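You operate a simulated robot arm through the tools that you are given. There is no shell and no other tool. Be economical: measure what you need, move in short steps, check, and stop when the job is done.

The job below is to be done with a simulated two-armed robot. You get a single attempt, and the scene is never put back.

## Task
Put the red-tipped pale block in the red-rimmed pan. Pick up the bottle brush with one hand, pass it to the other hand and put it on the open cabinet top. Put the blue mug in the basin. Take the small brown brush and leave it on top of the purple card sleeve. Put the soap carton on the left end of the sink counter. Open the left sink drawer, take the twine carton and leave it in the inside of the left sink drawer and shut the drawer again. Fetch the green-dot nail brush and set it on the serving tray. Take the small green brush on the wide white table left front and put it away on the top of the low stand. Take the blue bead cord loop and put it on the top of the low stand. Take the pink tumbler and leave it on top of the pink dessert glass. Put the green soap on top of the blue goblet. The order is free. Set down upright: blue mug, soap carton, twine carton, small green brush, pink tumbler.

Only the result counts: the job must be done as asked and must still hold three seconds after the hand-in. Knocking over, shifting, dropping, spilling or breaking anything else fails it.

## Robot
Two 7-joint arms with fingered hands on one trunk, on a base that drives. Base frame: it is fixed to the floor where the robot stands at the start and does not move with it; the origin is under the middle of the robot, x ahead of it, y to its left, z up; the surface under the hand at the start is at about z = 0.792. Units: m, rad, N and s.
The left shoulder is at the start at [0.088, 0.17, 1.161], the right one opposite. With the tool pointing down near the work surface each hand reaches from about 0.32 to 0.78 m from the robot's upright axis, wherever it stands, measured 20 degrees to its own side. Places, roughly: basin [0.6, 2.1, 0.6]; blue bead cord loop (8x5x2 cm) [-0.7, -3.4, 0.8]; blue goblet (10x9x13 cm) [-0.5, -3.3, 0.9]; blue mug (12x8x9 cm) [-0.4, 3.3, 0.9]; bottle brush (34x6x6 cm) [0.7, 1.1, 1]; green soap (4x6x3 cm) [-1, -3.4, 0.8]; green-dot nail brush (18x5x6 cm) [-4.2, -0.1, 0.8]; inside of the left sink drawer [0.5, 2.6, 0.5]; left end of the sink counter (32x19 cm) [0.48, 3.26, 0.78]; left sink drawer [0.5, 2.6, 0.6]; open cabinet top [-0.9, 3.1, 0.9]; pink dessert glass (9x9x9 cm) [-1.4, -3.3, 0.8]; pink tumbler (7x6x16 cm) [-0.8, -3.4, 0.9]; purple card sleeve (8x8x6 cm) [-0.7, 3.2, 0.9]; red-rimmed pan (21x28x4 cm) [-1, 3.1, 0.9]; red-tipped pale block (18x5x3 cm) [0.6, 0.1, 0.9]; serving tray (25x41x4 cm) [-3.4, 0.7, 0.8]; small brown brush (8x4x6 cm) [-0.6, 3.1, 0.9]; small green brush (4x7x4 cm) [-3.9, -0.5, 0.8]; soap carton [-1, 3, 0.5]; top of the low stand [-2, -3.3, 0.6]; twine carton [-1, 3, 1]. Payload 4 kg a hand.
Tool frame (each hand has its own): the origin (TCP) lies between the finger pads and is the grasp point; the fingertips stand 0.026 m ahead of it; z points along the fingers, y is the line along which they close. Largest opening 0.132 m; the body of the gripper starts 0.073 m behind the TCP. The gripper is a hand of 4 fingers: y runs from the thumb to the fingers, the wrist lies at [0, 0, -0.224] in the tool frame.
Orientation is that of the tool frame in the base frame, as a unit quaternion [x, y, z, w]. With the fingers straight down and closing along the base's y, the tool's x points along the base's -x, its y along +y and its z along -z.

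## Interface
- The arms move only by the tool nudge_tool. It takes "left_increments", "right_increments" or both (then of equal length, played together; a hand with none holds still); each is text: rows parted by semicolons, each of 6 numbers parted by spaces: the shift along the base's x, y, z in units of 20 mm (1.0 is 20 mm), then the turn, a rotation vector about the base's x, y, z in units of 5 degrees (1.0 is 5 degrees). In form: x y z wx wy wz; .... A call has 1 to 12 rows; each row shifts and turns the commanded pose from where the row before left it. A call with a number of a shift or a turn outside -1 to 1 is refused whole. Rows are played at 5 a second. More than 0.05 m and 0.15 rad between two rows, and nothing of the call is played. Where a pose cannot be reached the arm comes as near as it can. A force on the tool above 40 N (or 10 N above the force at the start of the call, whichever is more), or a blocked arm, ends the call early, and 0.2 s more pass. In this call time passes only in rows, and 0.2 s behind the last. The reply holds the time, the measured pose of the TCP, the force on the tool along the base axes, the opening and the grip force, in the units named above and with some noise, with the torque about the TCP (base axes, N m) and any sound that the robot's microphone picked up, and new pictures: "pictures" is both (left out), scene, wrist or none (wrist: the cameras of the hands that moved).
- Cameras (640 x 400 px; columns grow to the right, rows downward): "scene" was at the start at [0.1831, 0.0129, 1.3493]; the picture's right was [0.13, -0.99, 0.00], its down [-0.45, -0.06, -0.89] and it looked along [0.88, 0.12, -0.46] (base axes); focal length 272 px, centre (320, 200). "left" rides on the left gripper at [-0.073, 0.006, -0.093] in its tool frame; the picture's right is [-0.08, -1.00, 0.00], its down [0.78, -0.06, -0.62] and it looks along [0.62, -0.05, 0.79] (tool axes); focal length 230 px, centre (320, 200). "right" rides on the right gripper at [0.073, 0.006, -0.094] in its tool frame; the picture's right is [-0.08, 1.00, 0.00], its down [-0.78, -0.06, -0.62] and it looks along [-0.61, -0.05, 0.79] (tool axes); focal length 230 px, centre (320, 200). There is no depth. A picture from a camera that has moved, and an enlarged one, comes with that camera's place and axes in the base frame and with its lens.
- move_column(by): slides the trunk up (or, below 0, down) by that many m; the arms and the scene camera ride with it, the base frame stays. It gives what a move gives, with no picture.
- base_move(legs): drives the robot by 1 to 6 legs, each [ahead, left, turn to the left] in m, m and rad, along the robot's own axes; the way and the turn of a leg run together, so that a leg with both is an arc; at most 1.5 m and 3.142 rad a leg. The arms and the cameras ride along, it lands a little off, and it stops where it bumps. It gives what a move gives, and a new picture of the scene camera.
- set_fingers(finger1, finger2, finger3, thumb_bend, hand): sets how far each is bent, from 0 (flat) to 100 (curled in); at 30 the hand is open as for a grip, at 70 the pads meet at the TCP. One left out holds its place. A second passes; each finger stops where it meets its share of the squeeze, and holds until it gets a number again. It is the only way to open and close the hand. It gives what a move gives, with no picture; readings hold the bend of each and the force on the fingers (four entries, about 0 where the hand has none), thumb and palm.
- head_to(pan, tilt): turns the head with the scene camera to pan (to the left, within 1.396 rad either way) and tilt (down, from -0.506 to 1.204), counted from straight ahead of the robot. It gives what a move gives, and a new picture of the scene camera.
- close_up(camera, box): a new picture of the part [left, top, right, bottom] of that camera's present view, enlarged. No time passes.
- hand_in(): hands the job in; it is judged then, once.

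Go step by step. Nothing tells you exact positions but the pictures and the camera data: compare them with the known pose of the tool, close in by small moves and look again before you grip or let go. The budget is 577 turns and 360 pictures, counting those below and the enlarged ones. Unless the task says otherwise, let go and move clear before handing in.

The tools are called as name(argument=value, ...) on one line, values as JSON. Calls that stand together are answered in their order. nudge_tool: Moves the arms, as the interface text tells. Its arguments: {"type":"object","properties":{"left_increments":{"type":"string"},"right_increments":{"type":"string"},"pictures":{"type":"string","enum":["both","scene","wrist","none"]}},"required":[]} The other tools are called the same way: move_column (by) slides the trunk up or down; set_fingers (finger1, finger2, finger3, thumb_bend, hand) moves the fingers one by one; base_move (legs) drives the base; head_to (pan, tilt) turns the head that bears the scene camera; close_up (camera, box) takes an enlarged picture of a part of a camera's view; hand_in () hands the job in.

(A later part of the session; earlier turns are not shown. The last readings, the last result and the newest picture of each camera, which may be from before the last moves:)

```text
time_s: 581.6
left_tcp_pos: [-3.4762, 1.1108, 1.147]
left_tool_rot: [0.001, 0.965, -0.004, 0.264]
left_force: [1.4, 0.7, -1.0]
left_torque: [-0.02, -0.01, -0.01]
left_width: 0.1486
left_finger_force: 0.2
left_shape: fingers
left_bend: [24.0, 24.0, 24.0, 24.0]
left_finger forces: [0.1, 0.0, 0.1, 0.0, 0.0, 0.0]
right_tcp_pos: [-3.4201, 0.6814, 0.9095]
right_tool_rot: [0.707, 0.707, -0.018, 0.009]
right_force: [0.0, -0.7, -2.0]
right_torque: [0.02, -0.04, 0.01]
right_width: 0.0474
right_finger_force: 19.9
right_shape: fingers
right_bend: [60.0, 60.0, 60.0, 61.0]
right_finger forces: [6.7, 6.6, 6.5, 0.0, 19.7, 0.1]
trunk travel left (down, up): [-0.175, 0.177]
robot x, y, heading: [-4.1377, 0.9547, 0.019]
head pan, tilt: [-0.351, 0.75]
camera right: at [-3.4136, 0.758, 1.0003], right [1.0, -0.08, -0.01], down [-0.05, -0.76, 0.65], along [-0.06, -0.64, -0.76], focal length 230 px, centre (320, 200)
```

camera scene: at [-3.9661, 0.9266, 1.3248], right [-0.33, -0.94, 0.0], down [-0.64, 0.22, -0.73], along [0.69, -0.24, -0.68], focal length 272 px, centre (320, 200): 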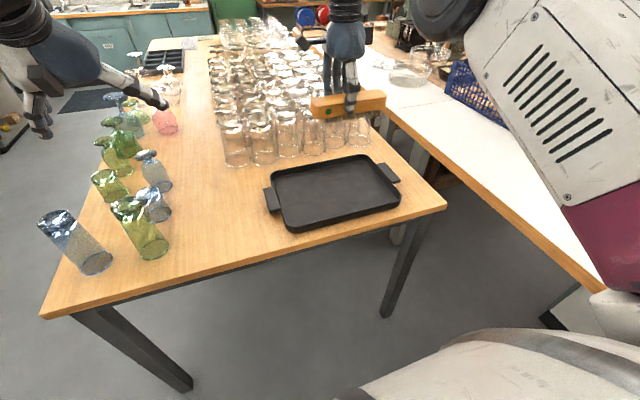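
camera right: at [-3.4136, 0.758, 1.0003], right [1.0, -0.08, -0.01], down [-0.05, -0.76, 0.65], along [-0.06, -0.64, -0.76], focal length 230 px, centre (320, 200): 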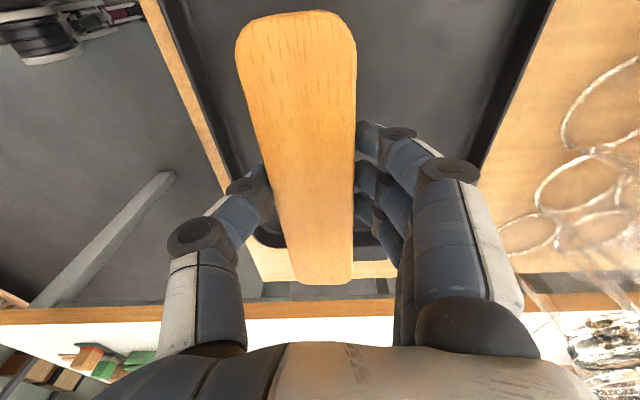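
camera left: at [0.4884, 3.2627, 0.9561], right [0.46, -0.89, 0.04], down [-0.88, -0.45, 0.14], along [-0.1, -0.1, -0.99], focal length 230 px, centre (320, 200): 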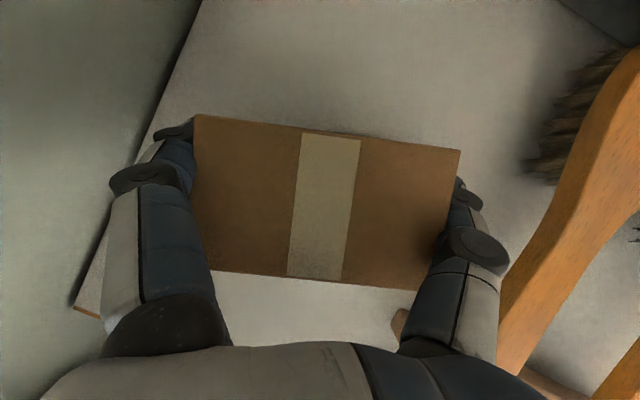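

The brush is inside the tray outline; shift 2 cm east and lower to contact.

nudge_tool(right_increments="1 0 -0.8 0 0 0;0 0 -0.8 0 0 0;0 0 -0.5 0 0 0;0 0 -0.3 0 0 0;0 0 -0.2 0 0 0;0 0 -0.2 0 0 0;0 0 -0.2 0 0 0;0 0 -0.2 0 0 0;0 0 -0.2 0 0 0", pictures="none")

```text
time_s: 583.6
left_tcp_pos: [-3.476, 1.1109, 1.1479]
left_tool_rot: [-0.001, 0.964, -0.003, 0.265]
left_force: [0.5, -0.2, -0.8]
left_torque: [0.02, 0.01, -0.02]
left_width: 0.1488
left_finger_force: 0.1
left_shape: fingers
left_bend: [24.0, 24.0, 24.0, 24.0]
left_finger forces: [0.0, 0.1, 0.0, 0.0, 0.0, 0.0]
right_tcp_pos: [-3.401, 0.6815, 0.844]
right_tool_rot: [0.707, 0.707, -0.017, 0.009]
right_force: [0.6, 0.4, 4.6]
right_torque: [-0.01, 0.11, 0.01]
right_width: 0.0473
right_finger_force: 21.0
right_shape: fingers
right_bend: [60.0, 60.0, 60.0, 62.0]
right_finger forces: [7.0, 7.1, 7.3, 0.0, 20.4, 0.1]
trunk travel left (down, up): [-0.175, 0.177]
robot x, y, heading: [-4.1404, 0.9519, 0.014]
head pan, tilt: [-0.351, 0.75]
```

Contact begins at z=0.844. Release, then rise.

set_fingers(hand="right", finger1=52, finger2=52, finger3=52, thumb_bend=52)

nudge_tool(right_increments="0 0 0.3 0 0 0;0 0 1 0 0 0;0 0 1 0 0 0;0 0 1 0 0 0;0 0 1 0 0 0;0 0 1 0 0 0;0 0 1 0 0 0;0 0 1 0 0 0;0 0 1 0 0 0;0 0 1 0 0 0;0 0 1 0 0 0;0 0 1 0 0 0", pictures="wrist")

```text
time_s: 584.6
left_tcp_pos: [-3.4766, 1.1106, 1.1473]
left_tool_rot: [0.001, 0.964, -0.004, 0.265]
left_force: [0.3, 0.7, 0.7]
left_torque: [0.04, 0.02, 0.01]
left_width: 0.1488
left_finger_force: 0.1
left_shape: fingers
left_bend: [24.0, 24.0, 24.0, 24.0]
left_finger forces: [0.1, 0.0, 0.0, 0.1, 0.0, 0.0]
right_tcp_pos: [-3.4011, 0.6807, 0.8427]
right_tool_rot: [0.707, 0.707, -0.018, 0.009]
right_force: [0.1, 0.0, -0.4]
right_torque: [0.02, 0.04, 0.02]
right_width: 0.0634
right_finger_force: 0.0
right_shape: fingers
right_bend: [52.0, 52.0, 52.0, 52.0]
right_finger forces: [0.1, 0.1, 0.1, 0.1, 0.1, 0.0]
trunk travel left (down, up): [-0.175, 0.177]
robot x, y, heading: [-4.1358, 0.9505, 0.015]
head pan, tilt: [-0.351, 0.75]
```

```text
time_s: 587.2
left_tcp_pos: [-3.4769, 1.1107, 1.1461]
left_tool_rot: [0.0, 0.964, -0.003, 0.265]
left_force: [0.6, 0.0, -0.5]
left_torque: [0.0, 0.02, -0.01]
left_width: 0.1488
left_finger_force: 0.1
left_shape: fingers
left_bend: [24.0, 24.0, 24.0, 24.0]
left_finger forces: [0.0, 0.0, 0.0, 0.0, 0.0, 0.0]
right_tcp_pos: [-3.4001, 0.6816, 1.0698]
right_tool_rot: [0.707, 0.707, -0.018, 0.008]
right_force: [-0.8, -0.5, -0.1]
right_torque: [0.03, 0.03, 0.01]
right_width: 0.0633
right_finger_force: 0.0
right_shape: fingers
right_bend: [52.0, 52.0, 52.0, 52.0]
right_finger forces: [0.1, 0.1, 0.1, 0.0, 0.0, 0.0]
trunk travel left (down, up): [-0.175, 0.177]
robot x, y, heading: [-4.1343, 0.9475, 0.015]
head pan, tilt: [-0.351, 0.75]
camera right: at [-3.3939, 0.7583, 1.1592], right [1.0, -0.08, -0.01], down [-0.05, -0.76, 0.65], along [-0.06, -0.64, -0.76], focal length 230 px, centre (320, 200)
```

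right: 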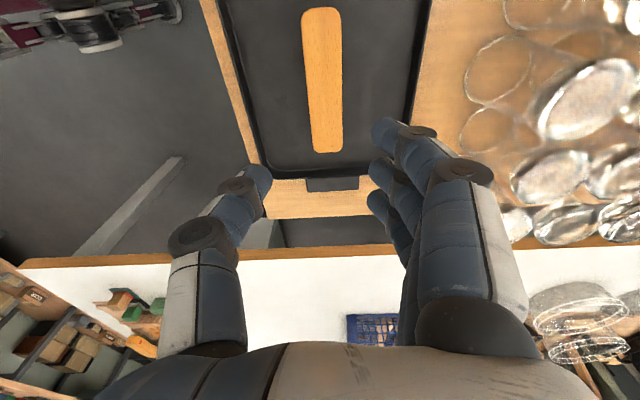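

Green-dot brush is on the serving tray. Next the small green brush: I go back round to the west side of the white table.

base_move(legs=[[-0.75, 0, 0], [0, -1.2, 0], [0.2, 0, 0]])

nudge_tool(right_increments="0 0 -1 0 0 0", pictures="wrist")

```text
time_s: 602.9
left_tcp_pos: [-4.0057, -0.0996, 1.1462]
left_tool_rot: [0.002, 0.964, -0.004, 0.266]
left_force: [-0.5, 0.0, -0.1]
left_torque: [0.0, 0.01, -0.02]
left_width: 0.1488
left_finger_force: 0.0
left_shape: fingers
left_bend: [24.0, 24.0, 24.0, 24.0]
left_finger forces: [0.0, 0.0, 0.1, 0.0, 0.0, 0.0]
right_tcp_pos: [-3.9314, -0.5299, 1.0694]
right_tool_rot: [0.708, 0.706, -0.018, 0.009]
right_force: [0.3, -0.1, -0.2]
right_torque: [-0.03, 0.04, -0.03]
right_width: 0.0634
right_finger_force: 0.0
right_shape: fingers
right_bend: [52.0, 52.0, 52.0, 52.0]
right_finger forces: [0.0, 0.0, 0.0, 0.1, 0.1, 0.0]
trunk travel left (down, up): [-0.175, 0.177]
robot x, y, heading: [-4.6664, -0.2573, 0.015]
head pan, tilt: [-0.351, 0.75]
camera scene: at [-4.4968, -0.2828, 1.3248], right [-0.33, -0.94, 0.0], down [-0.64, 0.23, -0.73], along [0.69, -0.24, -0.68], focal length 272 px, centre (320, 200)
```

scene: 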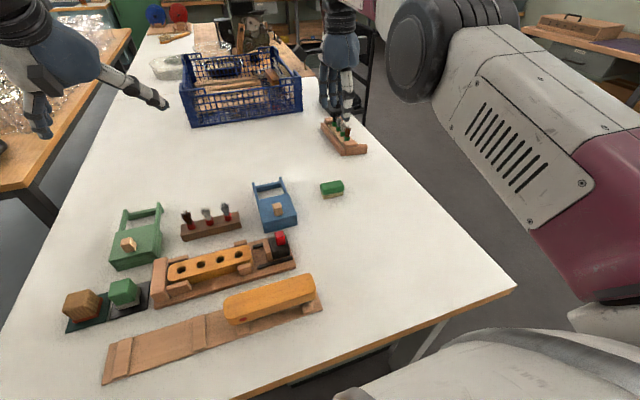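

```text
time_s: 603.3
left_tcp_pos: [-4.0056, -0.0997, 1.1466]
left_tool_rot: [0.002, 0.964, -0.004, 0.265]
left_force: [-0.9, 0.8, 0.0]
left_torque: [-0.01, 0.0, 0.01]
left_width: 0.1486
left_finger_force: 0.0
left_shape: fingers
left_bend: [24.0, 24.0, 24.0, 24.0]
left_finger forces: [0.0, 0.1, 0.1, 0.1, 0.0, 0.0]
right_tcp_pos: [-3.9324, -0.5297, 1.0483]
right_tool_rot: [0.708, 0.705, -0.017, 0.009]
right_force: [-0.3, -0.3, 0.0]
right_torque: [0.0, -0.01, 0.02]
right_width: 0.0634
right_finger_force: 0.0
right_shape: fingers
right_bend: [52.0, 52.0, 52.0, 52.0]
right_finger forces: [0.0, 0.0, 0.1, 0.1, 0.0, 0.0]
trunk travel left (down, up): [-0.175, 0.177]
robot x, y, heading: [-4.6699, -0.2589, 0.013]
head pan, tilt: [-0.351, 0.75]
camera right: at [-3.9248, -0.4531, 1.1391], right [1.0, -0.08, -0.01], down [-0.06, -0.76, 0.65], along [-0.06, -0.64, -0.76], focal length 230 px, centre (320, 200)
```

right: 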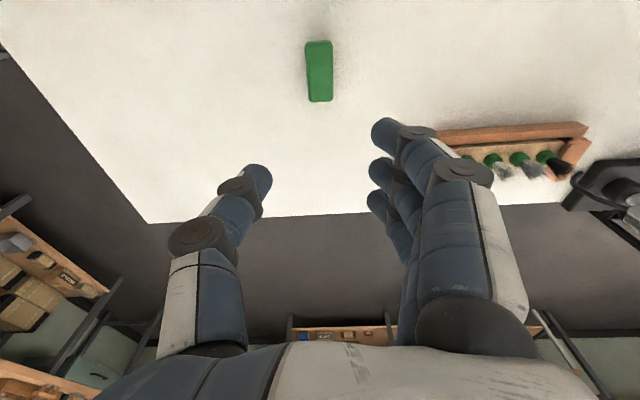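

The green brush is right under the hand at (-3.933, -0.514). Descend and grasp.

nudge_tool(right_increments="0 0.8 -1 0 0 0;0 0 -1 0 0 0;0 0 -1 0 0 0;0 0 -1 0 0 0;0 0 -1 0 0 0;0 0 -1 0 0 0;0 0 -1 0 0 0;0 0 -1 0 0 0;0 0 -1 0 0 0;0 0 -1 0 0 0", pictures="wrist")

```text
time_s: 605.5
left_tcp_pos: [-4.0043, -0.1, 1.1472]
left_tool_rot: [0.003, 0.964, -0.004, 0.265]
left_force: [0.7, 0.1, 0.3]
left_torque: [0.0, -0.01, 0.02]
left_width: 0.1487
left_finger_force: 0.0
left_shape: fingers
left_bend: [24.0, 24.0, 24.0, 24.0]
left_finger forces: [0.0, 0.1, 0.0, 0.0, 0.1, 0.0]
right_tcp_pos: [-3.9318, -0.5141, 0.8481]
right_tool_rot: [0.708, 0.706, -0.016, 0.009]
right_force: [-0.4, 0.3, 0.2]
right_torque: [0.0, 0.01, 0.01]
right_width: 0.0635
right_finger_force: 0.0
right_shape: fingers
right_bend: [52.0, 52.0, 52.0, 52.0]
right_finger forces: [0.0, 0.0, 0.0, 0.0, 0.1, 0.1]
trunk travel left (down, up): [-0.175, 0.177]
robot x, y, heading: [-4.6655, -0.2592, 0.014]
head pan, tilt: [-0.351, 0.75]
camera right: at [-3.925, -0.4375, 0.939], right [1.0, -0.08, -0.01], down [-0.06, -0.76, 0.65], along [-0.06, -0.64, -0.76], focal length 230 px, centre (320, 200)
```

right: 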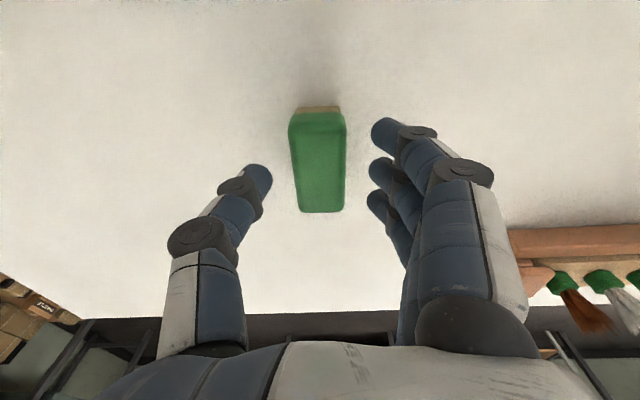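

nudge_tool(right_increments="0 0.5 -0.5 0 0 0;0 0 -0.3 0 0 0", pictures="none")

set_fingers(hand="right", finger1=75, finger2=75, finger3=75, thumb_bend=73)

nudge_tool(right_increments="0 0 1 0 0 0;0 0 1 0 0 0;0 0 1 0 0 0;0 0 1 0 0 0;0 0 1 0 0 0;0 0 1 0 0 0;0 0 1 0 0 0;0 0 1 0 0 0;0 0 1 0 0 0;0 0 1 0 0 0", pictures="wrist")

```text
time_s: 606.1
left_tcp_pos: [-4.0056, -0.1004, 1.1463]
left_tool_rot: [0.003, 0.964, -0.004, 0.265]
left_force: [-0.4, -0.3, -0.3]
left_torque: [0.02, -0.01, 0.0]
left_width: 0.1486
left_finger_force: 0.0
left_shape: fingers
left_bend: [24.0, 24.0, 24.0, 24.0]
left_finger forces: [0.1, 0.1, 0.0, 0.0, 0.0, 0.0]
right_tcp_pos: [-3.9341, -0.5037, 0.8326]
right_tool_rot: [0.708, 0.706, -0.017, 0.009]
right_force: [-0.1, 0.5, -0.5]
right_torque: [0.02, 0.0, 0.0]
right_width: 0.0635
right_finger_force: 0.1
right_shape: fingers
right_bend: [52.0, 52.0, 52.0, 52.0]
right_finger forces: [0.0, 0.0, 0.1, 0.1, 0.1, 0.0]
trunk travel left (down, up): [-0.175, 0.177]
robot x, y, heading: [-4.6654, -0.2587, 0.009]
head pan, tilt: [-0.351, 0.75]
```

```text
time_s: 607.1
left_tcp_pos: [-4.0061, -0.1007, 1.1471]
left_tool_rot: [0.002, 0.965, -0.004, 0.264]
left_force: [0.6, 0.5, -0.2]
left_torque: [-0.01, 0.0, 0.0]
left_width: 0.1485
left_finger_force: 0.1
left_shape: fingers
left_bend: [24.0, 24.0, 24.0, 24.0]
left_finger forces: [0.1, 0.1, 0.1, 0.1, 0.0, 0.0]
right_tcp_pos: [-3.9319, -0.5041, 0.8326]
right_tool_rot: [0.709, 0.705, -0.017, 0.009]
right_force: [0.4, -0.1, 0.2]
right_torque: [0.06, -0.04, 0.02]
right_width: 0.0353
right_finger_force: 19.2
right_shape: fingers
right_bend: [66.0, 65.0, 65.0, 64.0]
right_finger forces: [5.9, 7.0, 6.7, 0.0, 20.2, 0.0]
trunk travel left (down, up): [-0.175, 0.177]
robot x, y, heading: [-4.6684, -0.2573, 0.01]
head pan, tilt: [-0.351, 0.75]
```

```text
time_s: 609.3
left_tcp_pos: [-4.0052, -0.0992, 1.1472]
left_tool_rot: [0.003, 0.965, -0.005, 0.264]
left_force: [-0.5, 0.1, 0.0]
left_torque: [0.0, 0.03, 0.01]
left_width: 0.1483
left_finger_force: 0.0
left_shape: fingers
left_bend: [24.0, 24.0, 24.0, 24.0]
left_finger forces: [0.0, 0.0, 0.0, 0.0, 0.0, 0.1]
right_tcp_pos: [-3.9328, -0.504, 1.0333]
right_tool_rot: [0.708, 0.706, -0.017, 0.01]
right_force: [-0.6, -0.4, -0.4]
right_torque: [0.0, 0.04, 0.03]
right_width: 0.035
right_finger_force: 19.5
right_shape: fingers
right_bend: [66.0, 65.0, 65.0, 64.0]
right_finger forces: [5.9, 6.9, 6.7, 0.0, 20.1, 0.0]
trunk travel left (down, up): [-0.175, 0.177]
robot x, y, heading: [-4.6692, -0.2564, 0.017]
head pan, tilt: [-0.351, 0.75]
camera right: at [-3.9256, -0.4276, 1.1232], right [1.0, -0.08, -0.01], down [-0.06, -0.76, 0.65], along [-0.06, -0.64, -0.76], focal length 230 px, centre (320, 200)
```

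right: 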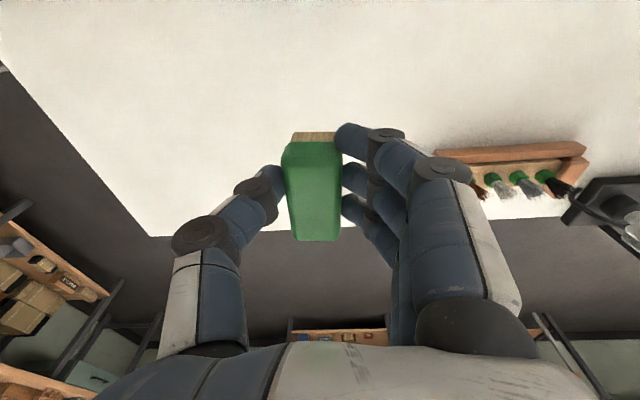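

The small green brush is held upright. I back off and go south along the west side, then look for a route to the low stand.

base_move(legs=[[-0.25, 0, 0], [0, -1.5, 0]])

head_to(pan=-0.2, tilt=0.3)

```text
time_s: 624.0
left_tcp_pos: [-4.2441, -1.6125, 1.1472]
left_tool_rot: [0.007, 0.964, -0.005, 0.265]
left_force: [-0.6, 0.5, 0.2]
left_torque: [-0.01, -0.02, -0.03]
left_width: 0.1486
left_finger_force: 0.0
left_shape: fingers
left_bend: [24.0, 24.0, 24.0, 24.0]
left_finger forces: [0.0, 0.1, 0.0, 0.0, 0.0, 0.0]
right_tcp_pos: [-4.1729, -2.0183, 1.0316]
right_tool_rot: [0.711, 0.703, -0.018, 0.009]
right_force: [-0.6, -0.6, -0.4]
right_torque: [0.01, -0.04, -0.01]
right_width: 0.0353
right_finger_force: 19.8
right_shape: fingers
right_bend: [66.0, 65.0, 65.0, 64.0]
right_finger forces: [5.9, 6.9, 6.7, 0.0, 20.2, 0.0]
trunk travel left (down, up): [-0.175, 0.177]
robot x, y, heading: [-4.9079, -1.7645, -0.001]
head pan, tilt: [-0.351, 0.75]
camera scene: at [-4.7364, -1.7909, 1.3248], right [-0.34, -0.94, 0.0], down [-0.64, 0.23, -0.73], along [0.69, -0.25, -0.68], focal length 272 px, centre (320, 200)
```

scene: 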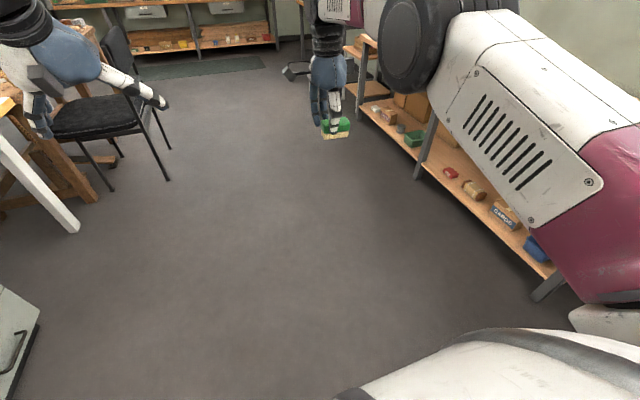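

```text
time_s: 624.9
left_tcp_pos: [-4.2432, -1.613, 1.1459]
left_tool_rot: [0.007, 0.964, -0.005, 0.265]
left_force: [0.3, 0.6, 0.1]
left_torque: [-0.01, -0.02, -0.01]
left_width: 0.149
left_finger_force: 0.0
left_shape: fingers
left_bend: [24.0, 24.0, 24.0, 24.0]
left_finger forces: [0.0, 0.0, 0.0, 0.0, 0.1, 0.0]
right_tcp_pos: [-4.1727, -2.0179, 1.0322]
right_tool_rot: [0.711, 0.703, -0.017, 0.009]
right_force: [-0.4, -0.4, 0.0]
right_torque: [0.05, -0.05, 0.04]
right_width: 0.0354
right_finger_force: 19.9
right_shape: fingers
right_bend: [66.0, 65.0, 65.0, 64.0]
right_finger forces: [5.9, 6.9, 6.8, 0.0, 20.1, 0.0]
trunk travel left (down, up): [-0.175, 0.177]
robot x, y, heading: [-4.9086, -1.7613, 0.005]
head pan, tilt: [-0.201, 0.3]
camera scene: at [-4.7227, -1.781, 1.3651], right [-0.2, -0.98, 0.0], down [-0.29, 0.06, -0.95], along [0.94, -0.19, -0.3], focal length 272 px, centre (320, 200)
```

scene: 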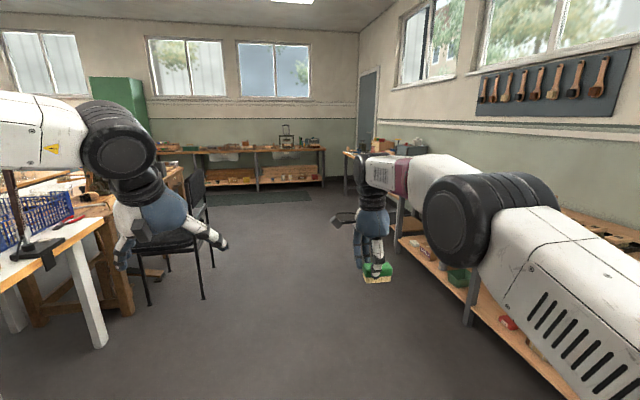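

The corridor along y≈−2 is clear (chair to the north, bench to the south). Driving east toward the low stand, then facing south.

base_move(legs=[[0, -0.15, 0], [1.5, 0, 0], [1.3, 0, 0], [0, 0, -1.571]])

head_to(pan=0.0, tilt=0.55)

```text
time_s: 643.9
left_tcp_pos: [-1.9523, -2.5107, 1.1474]
left_tool_rot: [0.684, 0.68, -0.19, 0.185]
left_force: [-0.3, 0.4, -0.5]
left_torque: [-0.01, -0.01, -0.01]
left_width: 0.1488
left_finger_force: 0.0
left_shape: fingers
left_bend: [24.0, 24.0, 24.0, 24.0]
left_finger forces: [0.0, 0.1, 0.0, 0.0, 0.0, 0.0]
right_tcp_pos: [-2.3564, -2.5844, 1.0315]
right_tool_rot: [1.0, -0.004, -0.018, -0.006]
right_force: [-0.9, -0.1, -0.8]
right_torque: [0.0, -0.01, 0.01]
right_width: 0.0341
right_finger_force: 19.1
right_shape: fingers
right_bend: [67.0, 65.0, 65.0, 64.0]
right_finger forces: [6.1, 6.8, 6.3, 0.0, 19.2, 0.1]
trunk travel left (down, up): [-0.175, 0.177]
robot x, y, heading: [-2.1058, -1.8499, -1.558]
head pan, tilt: [-0.201, 0.3]
camera scene: at [-2.1269, -2.0338, 1.3652], right [-0.98, 0.19, 0.0], down [0.06, 0.29, -0.96], along [-0.18, -0.94, -0.3], focal length 272 px, centre (320, 200)
```

scene: 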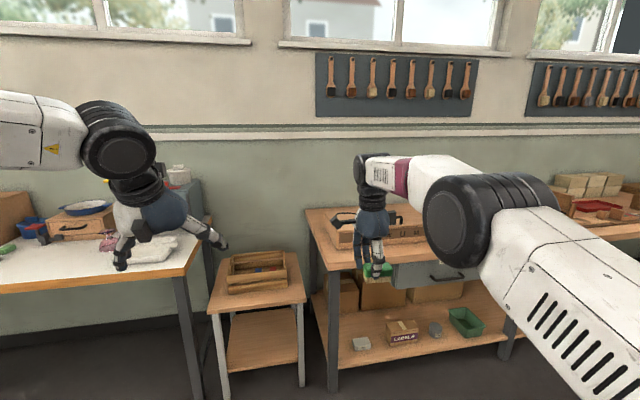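

```text
time_s: 644.7
left_tcp_pos: [-1.9526, -2.512, 1.1468]
left_tool_rot: [0.684, 0.68, -0.19, 0.184]
left_force: [-0.4, 0.0, -0.1]
left_torque: [0.01, -0.01, -0.01]
left_width: 0.1487
left_finger_force: 0.1
left_shape: fingers
left_bend: [24.0, 24.0, 24.0, 24.0]
left_finger forces: [0.0, 0.0, 0.0, 0.1, 0.1, 0.0]
right_tcp_pos: [-2.3574, -2.5841, 1.0322]
right_tool_rot: [1.0, -0.003, -0.018, -0.006]
right_force: [0.2, -0.2, -1.4]
right_torque: [0.0, -0.03, 0.0]
right_width: 0.0339
right_finger_force: 18.8
right_shape: fingers
right_bend: [67.0, 65.0, 65.0, 64.0]
right_finger forces: [6.2, 6.9, 6.4, 0.0, 19.2, 0.0]
trunk travel left (down, up): [-0.175, 0.177]
robot x, y, heading: [-2.1091, -1.8496, -1.561]
head pan, tilt: [0.0, 0.55]
camera scene: at [-2.1082, -2.0319, 1.3423], right [-1.0, -0.01, 0.0], down [0.0, 0.52, -0.85], along [0.01, -0.85, -0.52], focal length 272 px, centre (320, 200)
```

scene: 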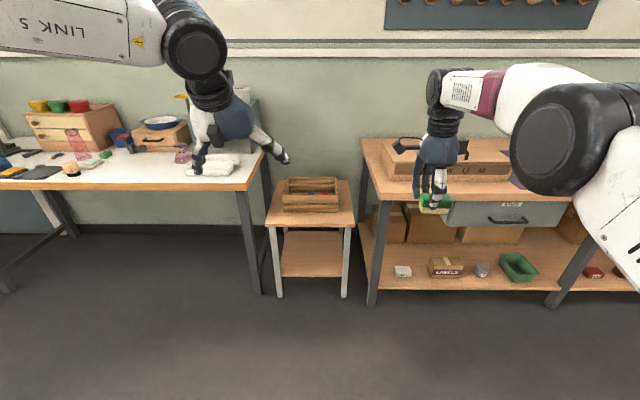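

The low stand is the small wooden table (top ≈ z 0.6) with an open crate at the back; its front strip is free. I drive closer so the right hand is above that strip.

base_move(legs=[[0.42, 0.22, 0]])

nudge_tool(right_increments="0 0 -1 0 0 0;0 0 -1 0 0 0;0 0 -1 0 0 0;0 0 -1 0 0 0;0 0 -1 0 0 0;0 0 -1 0 0 0;0 0 -1 0 0 0;0 0 -1 0 0 0", pictures="wrist")

```text
time_s: 647.5
left_tcp_pos: [-1.7337, -2.926, 1.1463]
left_tool_rot: [0.686, 0.677, -0.192, 0.184]
left_force: [-0.4, 0.0, 0.5]
left_torque: [0.01, -0.02, -0.02]
left_width: 0.1488
left_finger_force: 0.1
left_shape: fingers
left_bend: [24.0, 24.0, 24.0, 24.0]
left_finger forces: [0.0, 0.0, 0.0, 0.0, 0.1, 0.0]
right_tcp_pos: [-2.1383, -2.9989, 1.0311]
right_tool_rot: [1.0, -0.005, -0.019, -0.006]
right_force: [1.0, -0.5, -1.3]
right_torque: [0.01, -0.01, 0.0]
right_width: 0.034
right_finger_force: 19.3
right_shape: fingers
right_bend: [67.0, 65.0, 65.0, 64.0]
right_finger forces: [6.2, 6.8, 6.4, 0.0, 19.1, 0.0]
trunk travel left (down, up): [-0.175, 0.177]
robot x, y, heading: [-1.8876, -2.2652, -1.568]
head pan, tilt: [0.0, 0.55]
camera scene: at [-1.8864, -2.4465, 1.3422], right [-1.0, 0.0, 0.0], down [0.0, 0.52, -0.85], along [0.0, -0.85, -0.52], focal length 272 px, centre (320, 200)
```

scene: 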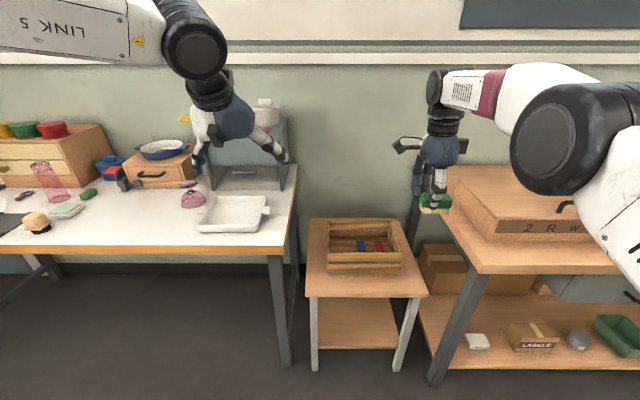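

```text
time_s: 649.3
left_tcp_pos: [-1.7344, -2.9268, 1.1461]
left_tool_rot: [0.686, 0.678, -0.191, 0.183]
left_force: [-0.6, 0.0, -0.2]
left_torque: [-0.02, 0.02, -0.03]
left_width: 0.1487
left_finger_force: 0.0
left_shape: fingers
left_bend: [24.0, 24.0, 24.0, 24.0]
left_finger forces: [0.0, 0.1, 0.0, 0.1, 0.0, 0.0]
right_tcp_pos: [-2.1389, -2.9965, 0.871]
right_tool_rot: [1.0, -0.005, -0.018, -0.006]
right_force: [0.1, 0.0, -0.5]
right_torque: [0.0, -0.02, -0.02]
right_width: 0.0305
right_finger_force: 20.4
right_shape: fingers
right_bend: [69.0, 65.0, 66.0, 64.0]
right_finger forces: [6.0, 8.1, 6.8, 0.0, 18.8, 0.0]
trunk travel left (down, up): [-0.175, 0.177]
robot x, y, heading: [-1.8838, -2.2653, -1.568]
head pan, tilt: [0.0, 0.55]
camera right: at [-2.0625, -3.0044, 0.9624], right [-0.09, -1.0, -0.01], down [-0.76, 0.06, 0.65], along [-0.64, 0.06, -0.76], focal length 230 px, centre (320, 200)
```

right: 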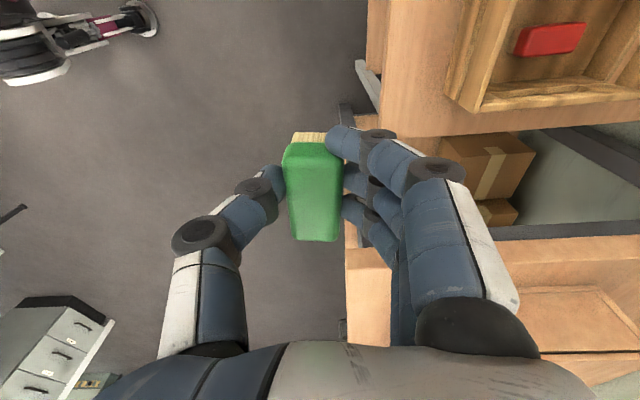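

Triangulation puts the stand top at z≈0.55, with a free front strip y −3.10…−3.22. I move over (-2.15, -3.145) and lower.

nudge_tool(right_increments="-0.5 -1 0 0 0 0;0 -1 0 0 0 0;0 -1 0 0 0 0;0 -1 0 0 0 0;0 -1 0 0 0 0;0 -1 0 0 0 0;0 -1 0 0 0 0;0 -0.4 0 0 0 0;0 0 -1 0 0 0;0 0 -1 0 0 0;0 0 -1 0 0 0;0 0 -1 0 0 0", pictures="wrist")

```text
time_s: 651.9
left_tcp_pos: [-1.7337, -2.9265, 1.1467]
left_tool_rot: [0.686, 0.678, -0.191, 0.184]
left_force: [-0.6, -0.5, 0.0]
left_torque: [-0.04, 0.0, -0.02]
left_width: 0.1487
left_finger_force: 0.1
left_shape: fingers
left_bend: [24.0, 24.0, 24.0, 24.0]
left_finger forces: [0.0, 0.1, 0.1, 0.0, 0.0, 0.1]
right_tcp_pos: [-2.1483, -2.9972, 0.7974]
right_tool_rot: [1.0, -0.005, -0.018, -0.005]
right_force: [-0.6, 0.1, -1.1]
right_torque: [-0.01, 0.02, 0.01]
right_width: 0.0307
right_finger_force: 19.7
right_shape: fingers
right_bend: [69.0, 65.0, 66.0, 64.0]
right_finger forces: [5.5, 7.9, 6.4, 0.0, 18.5, 0.0]
right hand out of reach, approached as far as the arm can: row 1, 2, 3, 4, 5, 6, 7, 8, 10, 12
trunk travel left (down, up): [-0.175, 0.177]
robot x, y, heading: [-1.8841, -2.2626, -1.563]
head pan, tilt: [0.0, 0.55]
camera right: at [-2.0711, -3.0044, 0.888], right [-0.09, -1.0, -0.01], down [-0.76, 0.06, 0.65], along [-0.64, 0.06, -0.76], focal length 230 px, centre (320, 200)
```

right: 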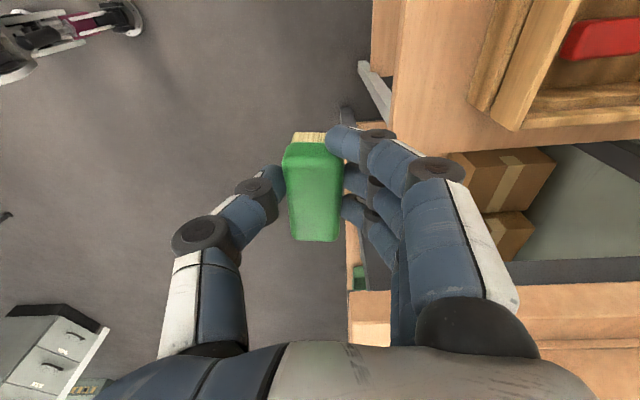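

Reach limit forward; I drive 0.15 m closer and lower the trunk a little.

base_move(legs=[[0.15, 0, 0]])

move_column(by=-0.1)

nudge_tool(right_increments="0 0 -1 0 0 0;0 0 -0.5 0 0 0", pictures="wrist")

```text
time_s: 653.2
left_tcp_pos: [-1.7323, -3.076, 1.1465]
left_tool_rot: [0.686, 0.678, -0.19, 0.183]
left_force: [0.2, -0.1, 0.2]
left_torque: [0.05, -0.01, 0.02]
left_width: 0.1487
left_finger_force: 0.1
left_shape: fingers
left_bend: [24.0, 24.0, 24.0, 24.0]
left_finger forces: [0.1, 0.1, 0.1, 0.1, 0.0, 0.1]
right_tcp_pos: [-2.1463, -3.1465, 0.7964]
right_tool_rot: [1.0, -0.005, -0.019, -0.006]
right_force: [-0.3, 0.0, -0.5]
right_torque: [0.0, -0.02, 0.01]
right_width: 0.0303
right_finger_force: 19.0
right_shape: fingers
right_bend: [69.0, 65.0, 66.0, 64.0]
right_finger forces: [5.5, 8.0, 6.4, 0.1, 18.4, 0.1]
trunk travel left (down, up): [-0.175, 0.177]
robot x, y, heading: [-1.8839, -2.4082, -1.565]
head pan, tilt: [0.0, 0.55]
camera scene: at [-1.8859, -2.5963, 1.3421], right [-1.0, 0.0, 0.0], down [0.0, 0.52, -0.85], along [0.0, -0.85, -0.52], focal length 272 px, centre (320, 200)
```

scene: 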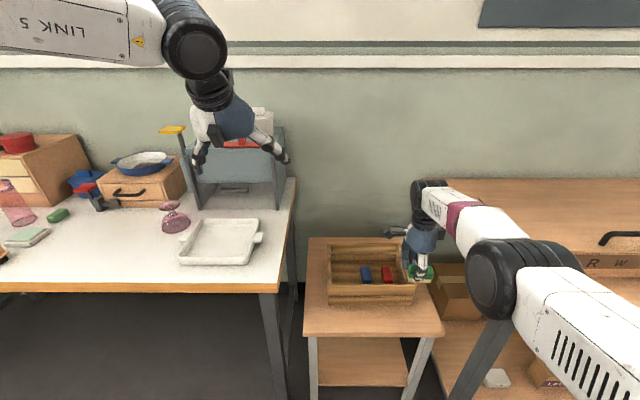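

```text
time_s: 654.3
left_tcp_pos: [-1.7325, -3.0775, 1.0539]
left_tool_rot: [0.689, 0.679, -0.184, 0.176]
left_force: [0.2, -0.1, -0.1]
left_torque: [0.01, -0.01, 0.04]
left_width: 0.1488
left_finger_force: 0.1
left_shape: fingers
left_bend: [24.0, 24.0, 24.0, 24.0]
left_finger forces: [0.1, 0.0, 0.1, 0.1, 0.0, 0.0]
right_tcp_pos: [-2.1468, -3.1144, 0.5893]
right_tool_rot: [0.994, -0.003, -0.02, -0.104]
right_force: [2.6, 1.1, 19.2]
right_torque: [-0.09, -0.02, 0.06]
right_width: 0.0257
right_finger_force: 25.5
right_shape: fingers
right_bend: [72.0, 72.0, 70.0, 65.0]
right_finger forces: [0.3, 23.0, 6.8, 0.0, 20.6, 0.0]
trunk travel left (down, up): [-0.092, 0.26]
robot x, y, heading: [-1.8836, -2.4129, -1.564]
head pan, tilt: [0.0, 0.55]
stopped: the force on the tool passed its limit at 64 N (the readings are from after the stop); the commanded pose is now the measured one
```

```text
time_s: 654.6
left_tcp_pos: [-1.7319, -3.0778, 1.0552]
left_tool_rot: [0.688, 0.679, -0.185, 0.177]
left_force: [-0.4, 0.5, 0.2]
left_torque: [0.03, 0.0, -0.01]
left_width: 0.149
left_finger_force: 0.0
left_shape: fingers
left_bend: [24.0, 24.0, 24.0, 24.0]
left_finger forces: [0.0, 0.1, 0.1, 0.0, 0.0, 0.0]
right_tcp_pos: [-2.1458, -3.1176, 0.5863]
right_tool_rot: [0.995, -0.004, -0.02, -0.098]
right_force: [2.8, 7.7, 32.5]
right_torque: [0.09, 0.03, 0.0]
right_width: 0.0266
right_finger_force: 31.8
right_shape: fingers
right_bend: [72.0, 73.0, 71.0, 65.0]
right_finger forces: [0.1, 29.1, 7.2, 0.0, 27.1, 0.1]
right hand out of reach, approached as far as the arm can: row 1
trunk travel left (down, up): [-0.092, 0.26]
robot x, y, heading: [-1.8845, -2.4152, -1.565]
head pan, tilt: [0.0, 0.55]
stopped in row 1 (right hand): the force on the tool passed its limit at 45 N (the readings are from after the stop); the commanded pose is now the measured one
camera right: at [-2.0698, -3.1416, 0.6747], right [-0.09, -0.98, -0.19], down [-0.76, -0.06, 0.65], along [-0.65, 0.2, -0.74], focal length 230 px, centre (320, 200)
```

right: 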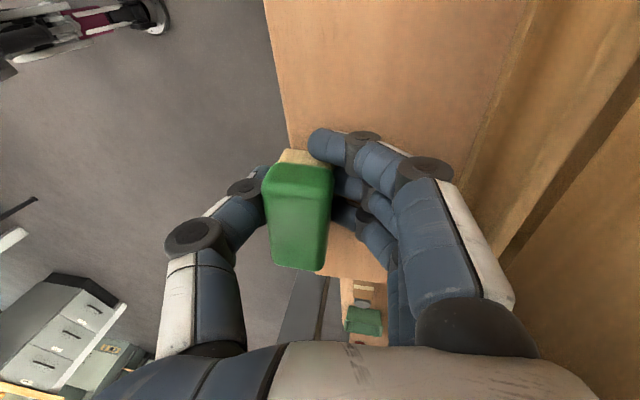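

The hand dropped when the trunk moved (the pending command was lower) and touched the stand's front edge. I raise it and re-check the grip.

nudge_tool(right_increments="0 0 1 0 0 0;0 0 1 0 0 0;0 0 1 0 0 0;0 0 1 0 0 0", pictures="wrist")

head_to(pan=-0.3, tilt=0.8)

```text
time_s: 655.6
left_tcp_pos: [-1.7323, -3.0788, 1.0527]
left_tool_rot: [0.688, 0.679, -0.183, 0.176]
left_force: [0.1, -0.6, 0.4]
left_torque: [-0.02, 0.01, 0.03]
left_width: 0.1487
left_finger_force: 0.0
left_shape: fingers
left_bend: [24.0, 24.0, 24.0, 24.0]
left_finger forces: [0.1, 0.1, 0.0, 0.0, 0.1, 0.1]
right_tcp_pos: [-2.1477, -3.141, 0.6531]
right_tool_rot: [0.994, -0.002, -0.021, -0.104]
right_force: [0.4, -0.1, -0.4]
right_torque: [-0.02, -0.02, 0.0]
right_width: 0.0229
right_finger_force: 16.6
right_shape: fingers
right_bend: [71.0, 66.0, 66.0, 66.0]
right_finger forces: [1.5, 9.1, 7.5, 0.0, 15.8, 0.0]
right hand out of reach, approached as far as the arm can: row 1, 2, 3, 4
trunk travel left (down, up): [-0.092, 0.26]
robot x, y, heading: [-1.8846, -2.412, -1.567]
head pan, tilt: [0.0, 0.55]
camera right: at [-2.0706, -3.1665, 0.7396], right [-0.09, -0.98, -0.2], down [-0.76, -0.07, 0.65], along [-0.65, 0.21, -0.73], focal length 230 px, centre (320, 200)
```

right: 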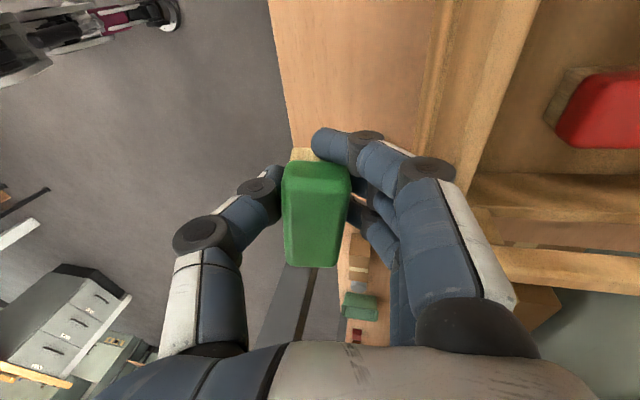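

```text
time_s: 656.4
left_tcp_pos: [-1.733, -3.0792, 1.0529]
left_tool_rot: [0.688, 0.679, -0.184, 0.177]
left_force: [0.1, -0.1, 0.0]
left_torque: [-0.03, -0.01, 0.0]
left_width: 0.1488
left_finger_force: 0.1
left_shape: fingers
left_bend: [24.0, 24.0, 24.0, 24.0]
left_finger forces: [0.1, 0.0, 0.0, 0.0, 0.1, 0.0]
right_tcp_pos: [-2.1471, -3.1409, 0.6507]
right_tool_rot: [0.994, -0.003, -0.021, -0.103]
right_force: [0.0, 0.6, -0.4]
right_torque: [0.02, 0.03, -0.01]
right_width: 0.0229
right_finger_force: 17.2
right_shape: fingers
right_bend: [71.0, 66.0, 66.0, 66.0]
right_finger forces: [1.5, 9.1, 7.5, 0.0, 15.7, 0.1]
trunk travel left (down, up): [-0.092, 0.26]
robot x, y, heading: [-1.8855, -2.4097, -1.564]
head pan, tilt: [-0.3, 0.799]
camera scene: at [-1.9095, -2.6655, 1.2291], right [-0.96, 0.29, 0.0], down [0.21, 0.69, -0.7], along [-0.2, -0.67, -0.72], focal length 272 px, centre (320, 200)
```

scene: 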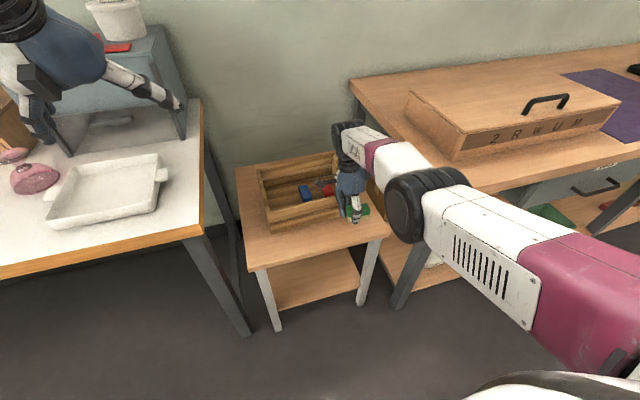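

The brush is still held. I raise it, drive a bit closer so the arm isn't at its limit, level the hand, and come back over the front strip.

nudge_tool(right_increments="0 0 1 0 0 0;0 0 1 0 0 0;0 0 1 0 0 0;0 0 1 0 0 0;0 0 1 0 0 0;0 1 0 0 0 0;0 1 0 0 0 0;0 1 0 0 0 0;0 1 0 0 0 0;0 1 0 -0.8 0 0;0 1 0 -0.8 0 0;0 0 0 -0.8 0 0", pictures="none")

base_move(legs=[[0.12, 0, 0]])

close_up(camera="right", box=[0, 0, 640, 400])

```text
time_s: 659.0
left_tcp_pos: [-1.7324, -3.0798, 1.0528]
left_tool_rot: [0.688, 0.68, -0.184, 0.177]
left_force: [0.0, -0.5, 0.6]
left_torque: [0.02, -0.01, -0.03]
left_width: 0.1489
left_finger_force: 0.0
left_shape: fingers
left_bend: [24.0, 24.0, 24.0, 24.0]
left_finger forces: [0.0, 0.0, 0.0, 0.1, 0.1, 0.1]
right_tcp_pos: [-2.1522, -3.2069, 0.7155]
right_tool_rot: [1.0, -0.005, -0.02, 0.001]
right_force: [-0.4, 0.3, -0.5]
right_torque: [0.02, 0.0, 0.0]
right_width: 0.0227
right_finger_force: 17.2
right_shape: fingers
right_bend: [71.0, 66.0, 66.0, 66.0]
right_finger forces: [1.5, 8.9, 7.5, 0.1, 15.7, 0.1]
right hand out of reach, approached as far as the arm can: row 1, 2, 3, 4, 5, 6, 7, 8, 9, 10, 11, 12
trunk travel left (down, up): [-0.092, 0.26]
robot x, y, heading: [-1.8842, -2.4127, -1.559]
head pan, tilt: [-0.3, 0.799]
```

```text
time_s: 660.3
left_tcp_pos: [-1.7314, -3.1978, 1.053]
left_tool_rot: [0.689, 0.679, -0.184, 0.176]
left_force: [0.6, -0.7, 0.0]
left_torque: [0.03, 0.02, 0.02]
left_width: 0.1487
left_finger_force: 0.1
left_shape: fingers
left_bend: [24.0, 24.0, 24.0, 24.0]
left_finger forces: [0.0, 0.0, 0.0, 0.0, 0.0, 0.0]
right_tcp_pos: [-2.1513, -3.3247, 0.7153]
right_tool_rot: [1.0, -0.005, -0.02, 0.0]
right_force: [0.6, -0.2, -0.7]
right_torque: [0.01, 0.02, -0.01]
right_width: 0.0227
right_finger_force: 17.1
right_shape: fingers
right_bend: [71.0, 66.0, 66.0, 66.0]
right_finger forces: [1.5, 8.9, 7.5, 0.0, 15.6, 0.0]
trunk travel left (down, up): [-0.092, 0.26]
robot x, y, heading: [-1.8862, -2.5311, -1.57]
head pan, tilt: [-0.3, 0.799]
camera scene: at [-1.9091, -2.7847, 1.2289], right [-0.96, 0.29, 0.0], down [0.21, 0.69, -0.7], along [-0.2, -0.67, -0.72], focal length 272 px, centre (320, 200)
```

scene: 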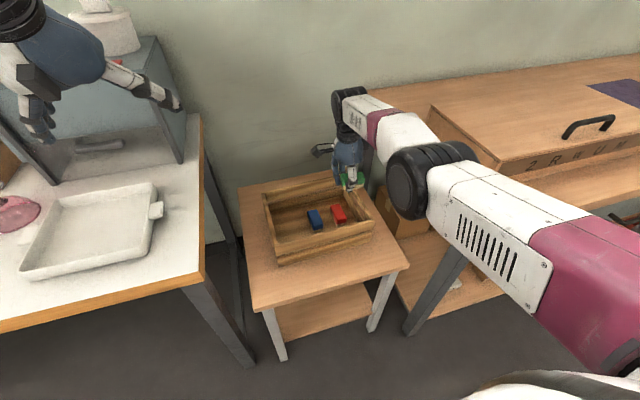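

```text
1.00 times, centred on (320, 200) of right (not enlarged: the box is as wide or as high as the picture)
camera zoom: at [-2.0749, -3.3316, 0.8062], right [-0.09, -1.0, 0.0], down [-0.76, 0.07, 0.65], along [-0.65, 0.05, -0.76], focal length 230 px, centre (320, 200)
```

zoom: 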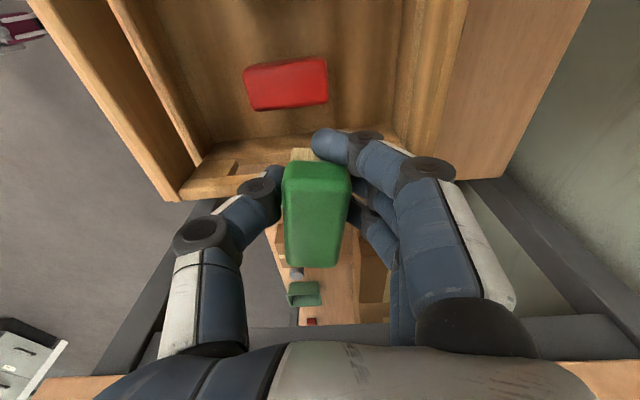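

The stand has an 11 cm wide strip right of the crate (x −2.27…−2.16). I'll set the brush there at (-2.215, -3.22).

nudge_tool(right_increments="-1 1 0 0 0 0;-1 1 0 0 0 0;-1 1 0 0 0 0;-0.2 1 0 0 0 0;0 1 0 0 0 0", pictures="wrist")

```text
time_s: 661.5
left_tcp_pos: [-1.7321, -3.1991, 1.0531]
left_tool_rot: [0.688, 0.68, -0.183, 0.178]
left_force: [0.0, -1.1, 0.6]
left_torque: [-0.01, 0.01, -0.02]
left_width: 0.1489
left_finger_force: 0.1
left_shape: fingers
left_bend: [24.0, 24.0, 24.0, 24.0]
left_finger forces: [0.0, 0.0, 0.0, 0.0, 0.0, 0.0]
right_tcp_pos: [-2.2257, -3.3129, 0.6955]
right_tool_rot: [1.0, -0.005, -0.02, 0.001]
right_force: [-0.3, 0.2, -0.6]
right_torque: [-0.03, -0.01, 0.04]
right_width: 0.0229
right_finger_force: 17.1
right_shape: fingers
right_bend: [71.0, 66.0, 66.0, 66.0]
right_finger forces: [1.5, 9.0, 7.5, 0.0, 15.7, 0.0]
right hand out of reach, approached as far as the arm can: row 1, 2, 3, 4, 5
trunk travel left (down, up): [-0.092, 0.26]
robot x, y, heading: [-1.8851, -2.5316, -1.57]
head pan, tilt: [-0.3, 0.799]
camera right: at [-2.1492, -3.3204, 0.7861], right [-0.09, -1.0, 0.0], down [-0.76, 0.07, 0.65], along [-0.65, 0.05, -0.76], focal length 230 px, centre (320, 200)
```

right: 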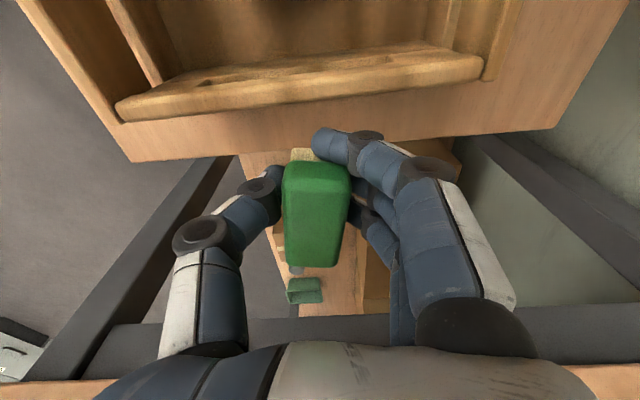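

The side strip is too narrow; the front strip (y −3.10…−3.20) fits. The arm prefers this extension, so I shift with the base instead: raise the trunk slightly, then move the base back and left.

move_column(by=0.03)

base_move(legs=[[-0.173, 0.106, 0]])

close_up(camera="right", box=[0, 0, 640, 400])

```text
time_s: 662.2
left_tcp_pos: [-1.7316, -3.2002, 1.0795]
left_tool_rot: [0.688, 0.68, -0.182, 0.175]
left_force: [0.0, -0.5, 0.2]
left_torque: [0.0, 0.05, 0.01]
left_width: 0.1486
left_finger_force: 0.0
left_shape: fingers
left_bend: [24.0, 24.0, 24.0, 24.0]
left_finger forces: [0.1, 0.1, 0.1, 0.0, 0.0, 0.1]
right_tcp_pos: [-2.226, -3.3221, 0.7773]
right_tool_rot: [0.999, -0.006, -0.019, 0.039]
right_force: [0.3, -0.4, -1.0]
right_torque: [0.05, 0.02, -0.02]
right_width: 0.0228
right_finger_force: 16.8
right_shape: fingers
right_bend: [71.0, 66.0, 66.0, 66.0]
right_finger forces: [1.5, 8.9, 7.5, 0.1, 15.6, 0.0]
trunk travel left (down, up): [-0.122, 0.23]
robot x, y, heading: [-1.8856, -2.5319, -1.57]
head pan, tilt: [-0.3, 0.799]
```

```text
time_s: 663.8
left_tcp_pos: [-1.6273, -3.0243, 1.0824]
left_tool_rot: [0.688, 0.68, -0.184, 0.176]
left_force: [0.1, 0.4, 0.1]
left_torque: [0.0, -0.02, 0.02]
left_width: 0.1488
left_finger_force: 0.0
left_shape: fingers
left_bend: [24.0, 24.0, 24.0, 24.0]
left_finger forces: [0.0, 0.0, 0.1, 0.0, 0.0, 0.0]
right_tcp_pos: [-2.1207, -3.1472, 0.7807]
right_tool_rot: [0.999, -0.006, -0.019, 0.04]
right_force: [0.0, 0.0, -1.5]
right_torque: [-0.03, 0.01, 0.01]
right_width: 0.0227
right_finger_force: 17.2
right_shape: fingers
right_bend: [71.0, 66.0, 66.0, 66.0]
right_finger forces: [1.4, 9.0, 7.5, 0.0, 15.8, 0.0]
trunk travel left (down, up): [-0.122, 0.23]
robot x, y, heading: [-1.7788, -2.357, -1.57]
head pan, tilt: [-0.3, 0.799]
camera scene: at [-1.8043, -2.5774, 1.2637], right [-0.96, 0.29, 0.0], down [0.21, 0.69, -0.7], along [-0.2, -0.67, -0.72], focal length 272 px, centre (320, 200)
```

scene: 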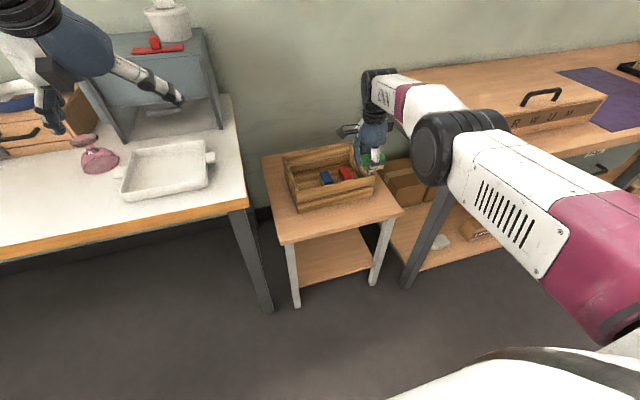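

```text
1.00 times, centred on (320, 200) of right (not enlarged: the box is as wide or as high as the picture)
camera zoom: at [-2.0442, -3.1465, 0.8713], right [-0.09, -0.99, 0.09], down [-0.76, 0.12, 0.64], along [-0.65, -0.01, -0.76], focal length 230 px, centre (320, 200)
```

zoom: 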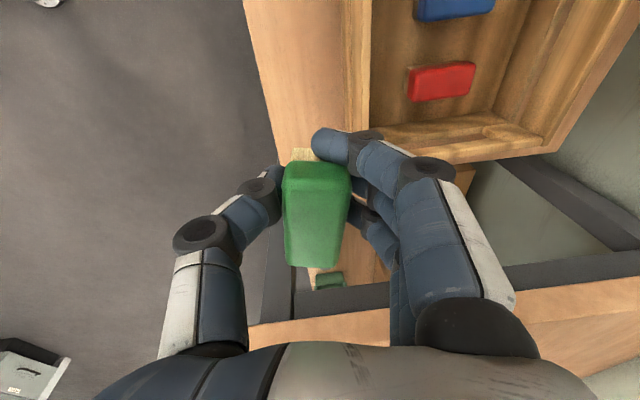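

The plumb point is right in the middle of the 10.8 cm front strip. Level the hand slightly and lower gently.

nudge_tool(right_increments="0 0 -1 0.35 0 0;0 0 -1 0.35 0 0;0 0 -1 0 0 0;0 0 -1 0 0 0;0 0 -1 0 0 0;0 0 -1 0 0 0;0 0 -1 0 0 0", pictures="wrist")

```text
time_s: 665.4
left_tcp_pos: [-1.6281, -3.025, 1.0842]
left_tool_rot: [0.688, 0.68, -0.183, 0.177]
left_force: [-0.4, -0.6, -0.5]
left_torque: [0.03, 0.01, -0.01]
left_width: 0.1487
left_finger_force: 0.0
left_shape: fingers
left_bend: [24.0, 24.0, 24.0, 24.0]
left_finger forces: [0.1, 0.0, 0.1, 0.0, 0.0, 0.0]
right_tcp_pos: [-2.1126, -3.1, 0.6519]
right_tool_rot: [1.0, -0.006, -0.021, 0.01]
right_force: [-0.1, -0.5, -0.9]
right_torque: [0.0, 0.01, -0.03]
right_width: 0.0224
right_finger_force: 16.7
right_shape: fingers
right_bend: [71.0, 66.0, 66.0, 66.0]
right_finger forces: [1.4, 9.0, 7.5, 0.1, 15.6, 0.1]
right hand out of reach, approached as far as the arm can: row 1, 2, 4, 5, 6, 7
trunk travel left (down, up): [-0.122, 0.23]
robot x, y, heading: [-1.7816, -2.3552, -1.566]
head pan, tilt: [-0.3, 0.799]
camera right: at [-2.0361, -3.1049, 0.7429], right [-0.09, -1.0, 0.02], down [-0.76, 0.08, 0.65], along [-0.65, 0.04, -0.76], focal length 230 px, centre (320, 200)
```

right: 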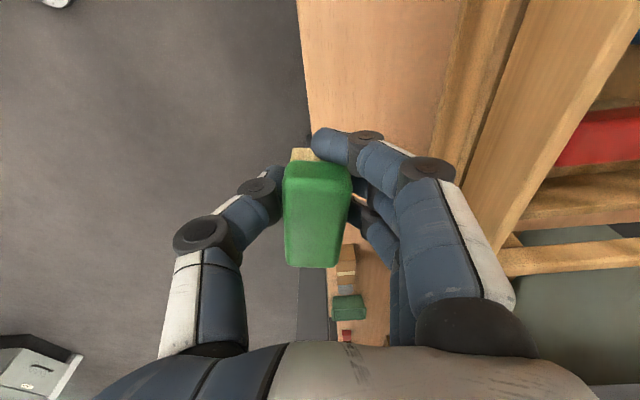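

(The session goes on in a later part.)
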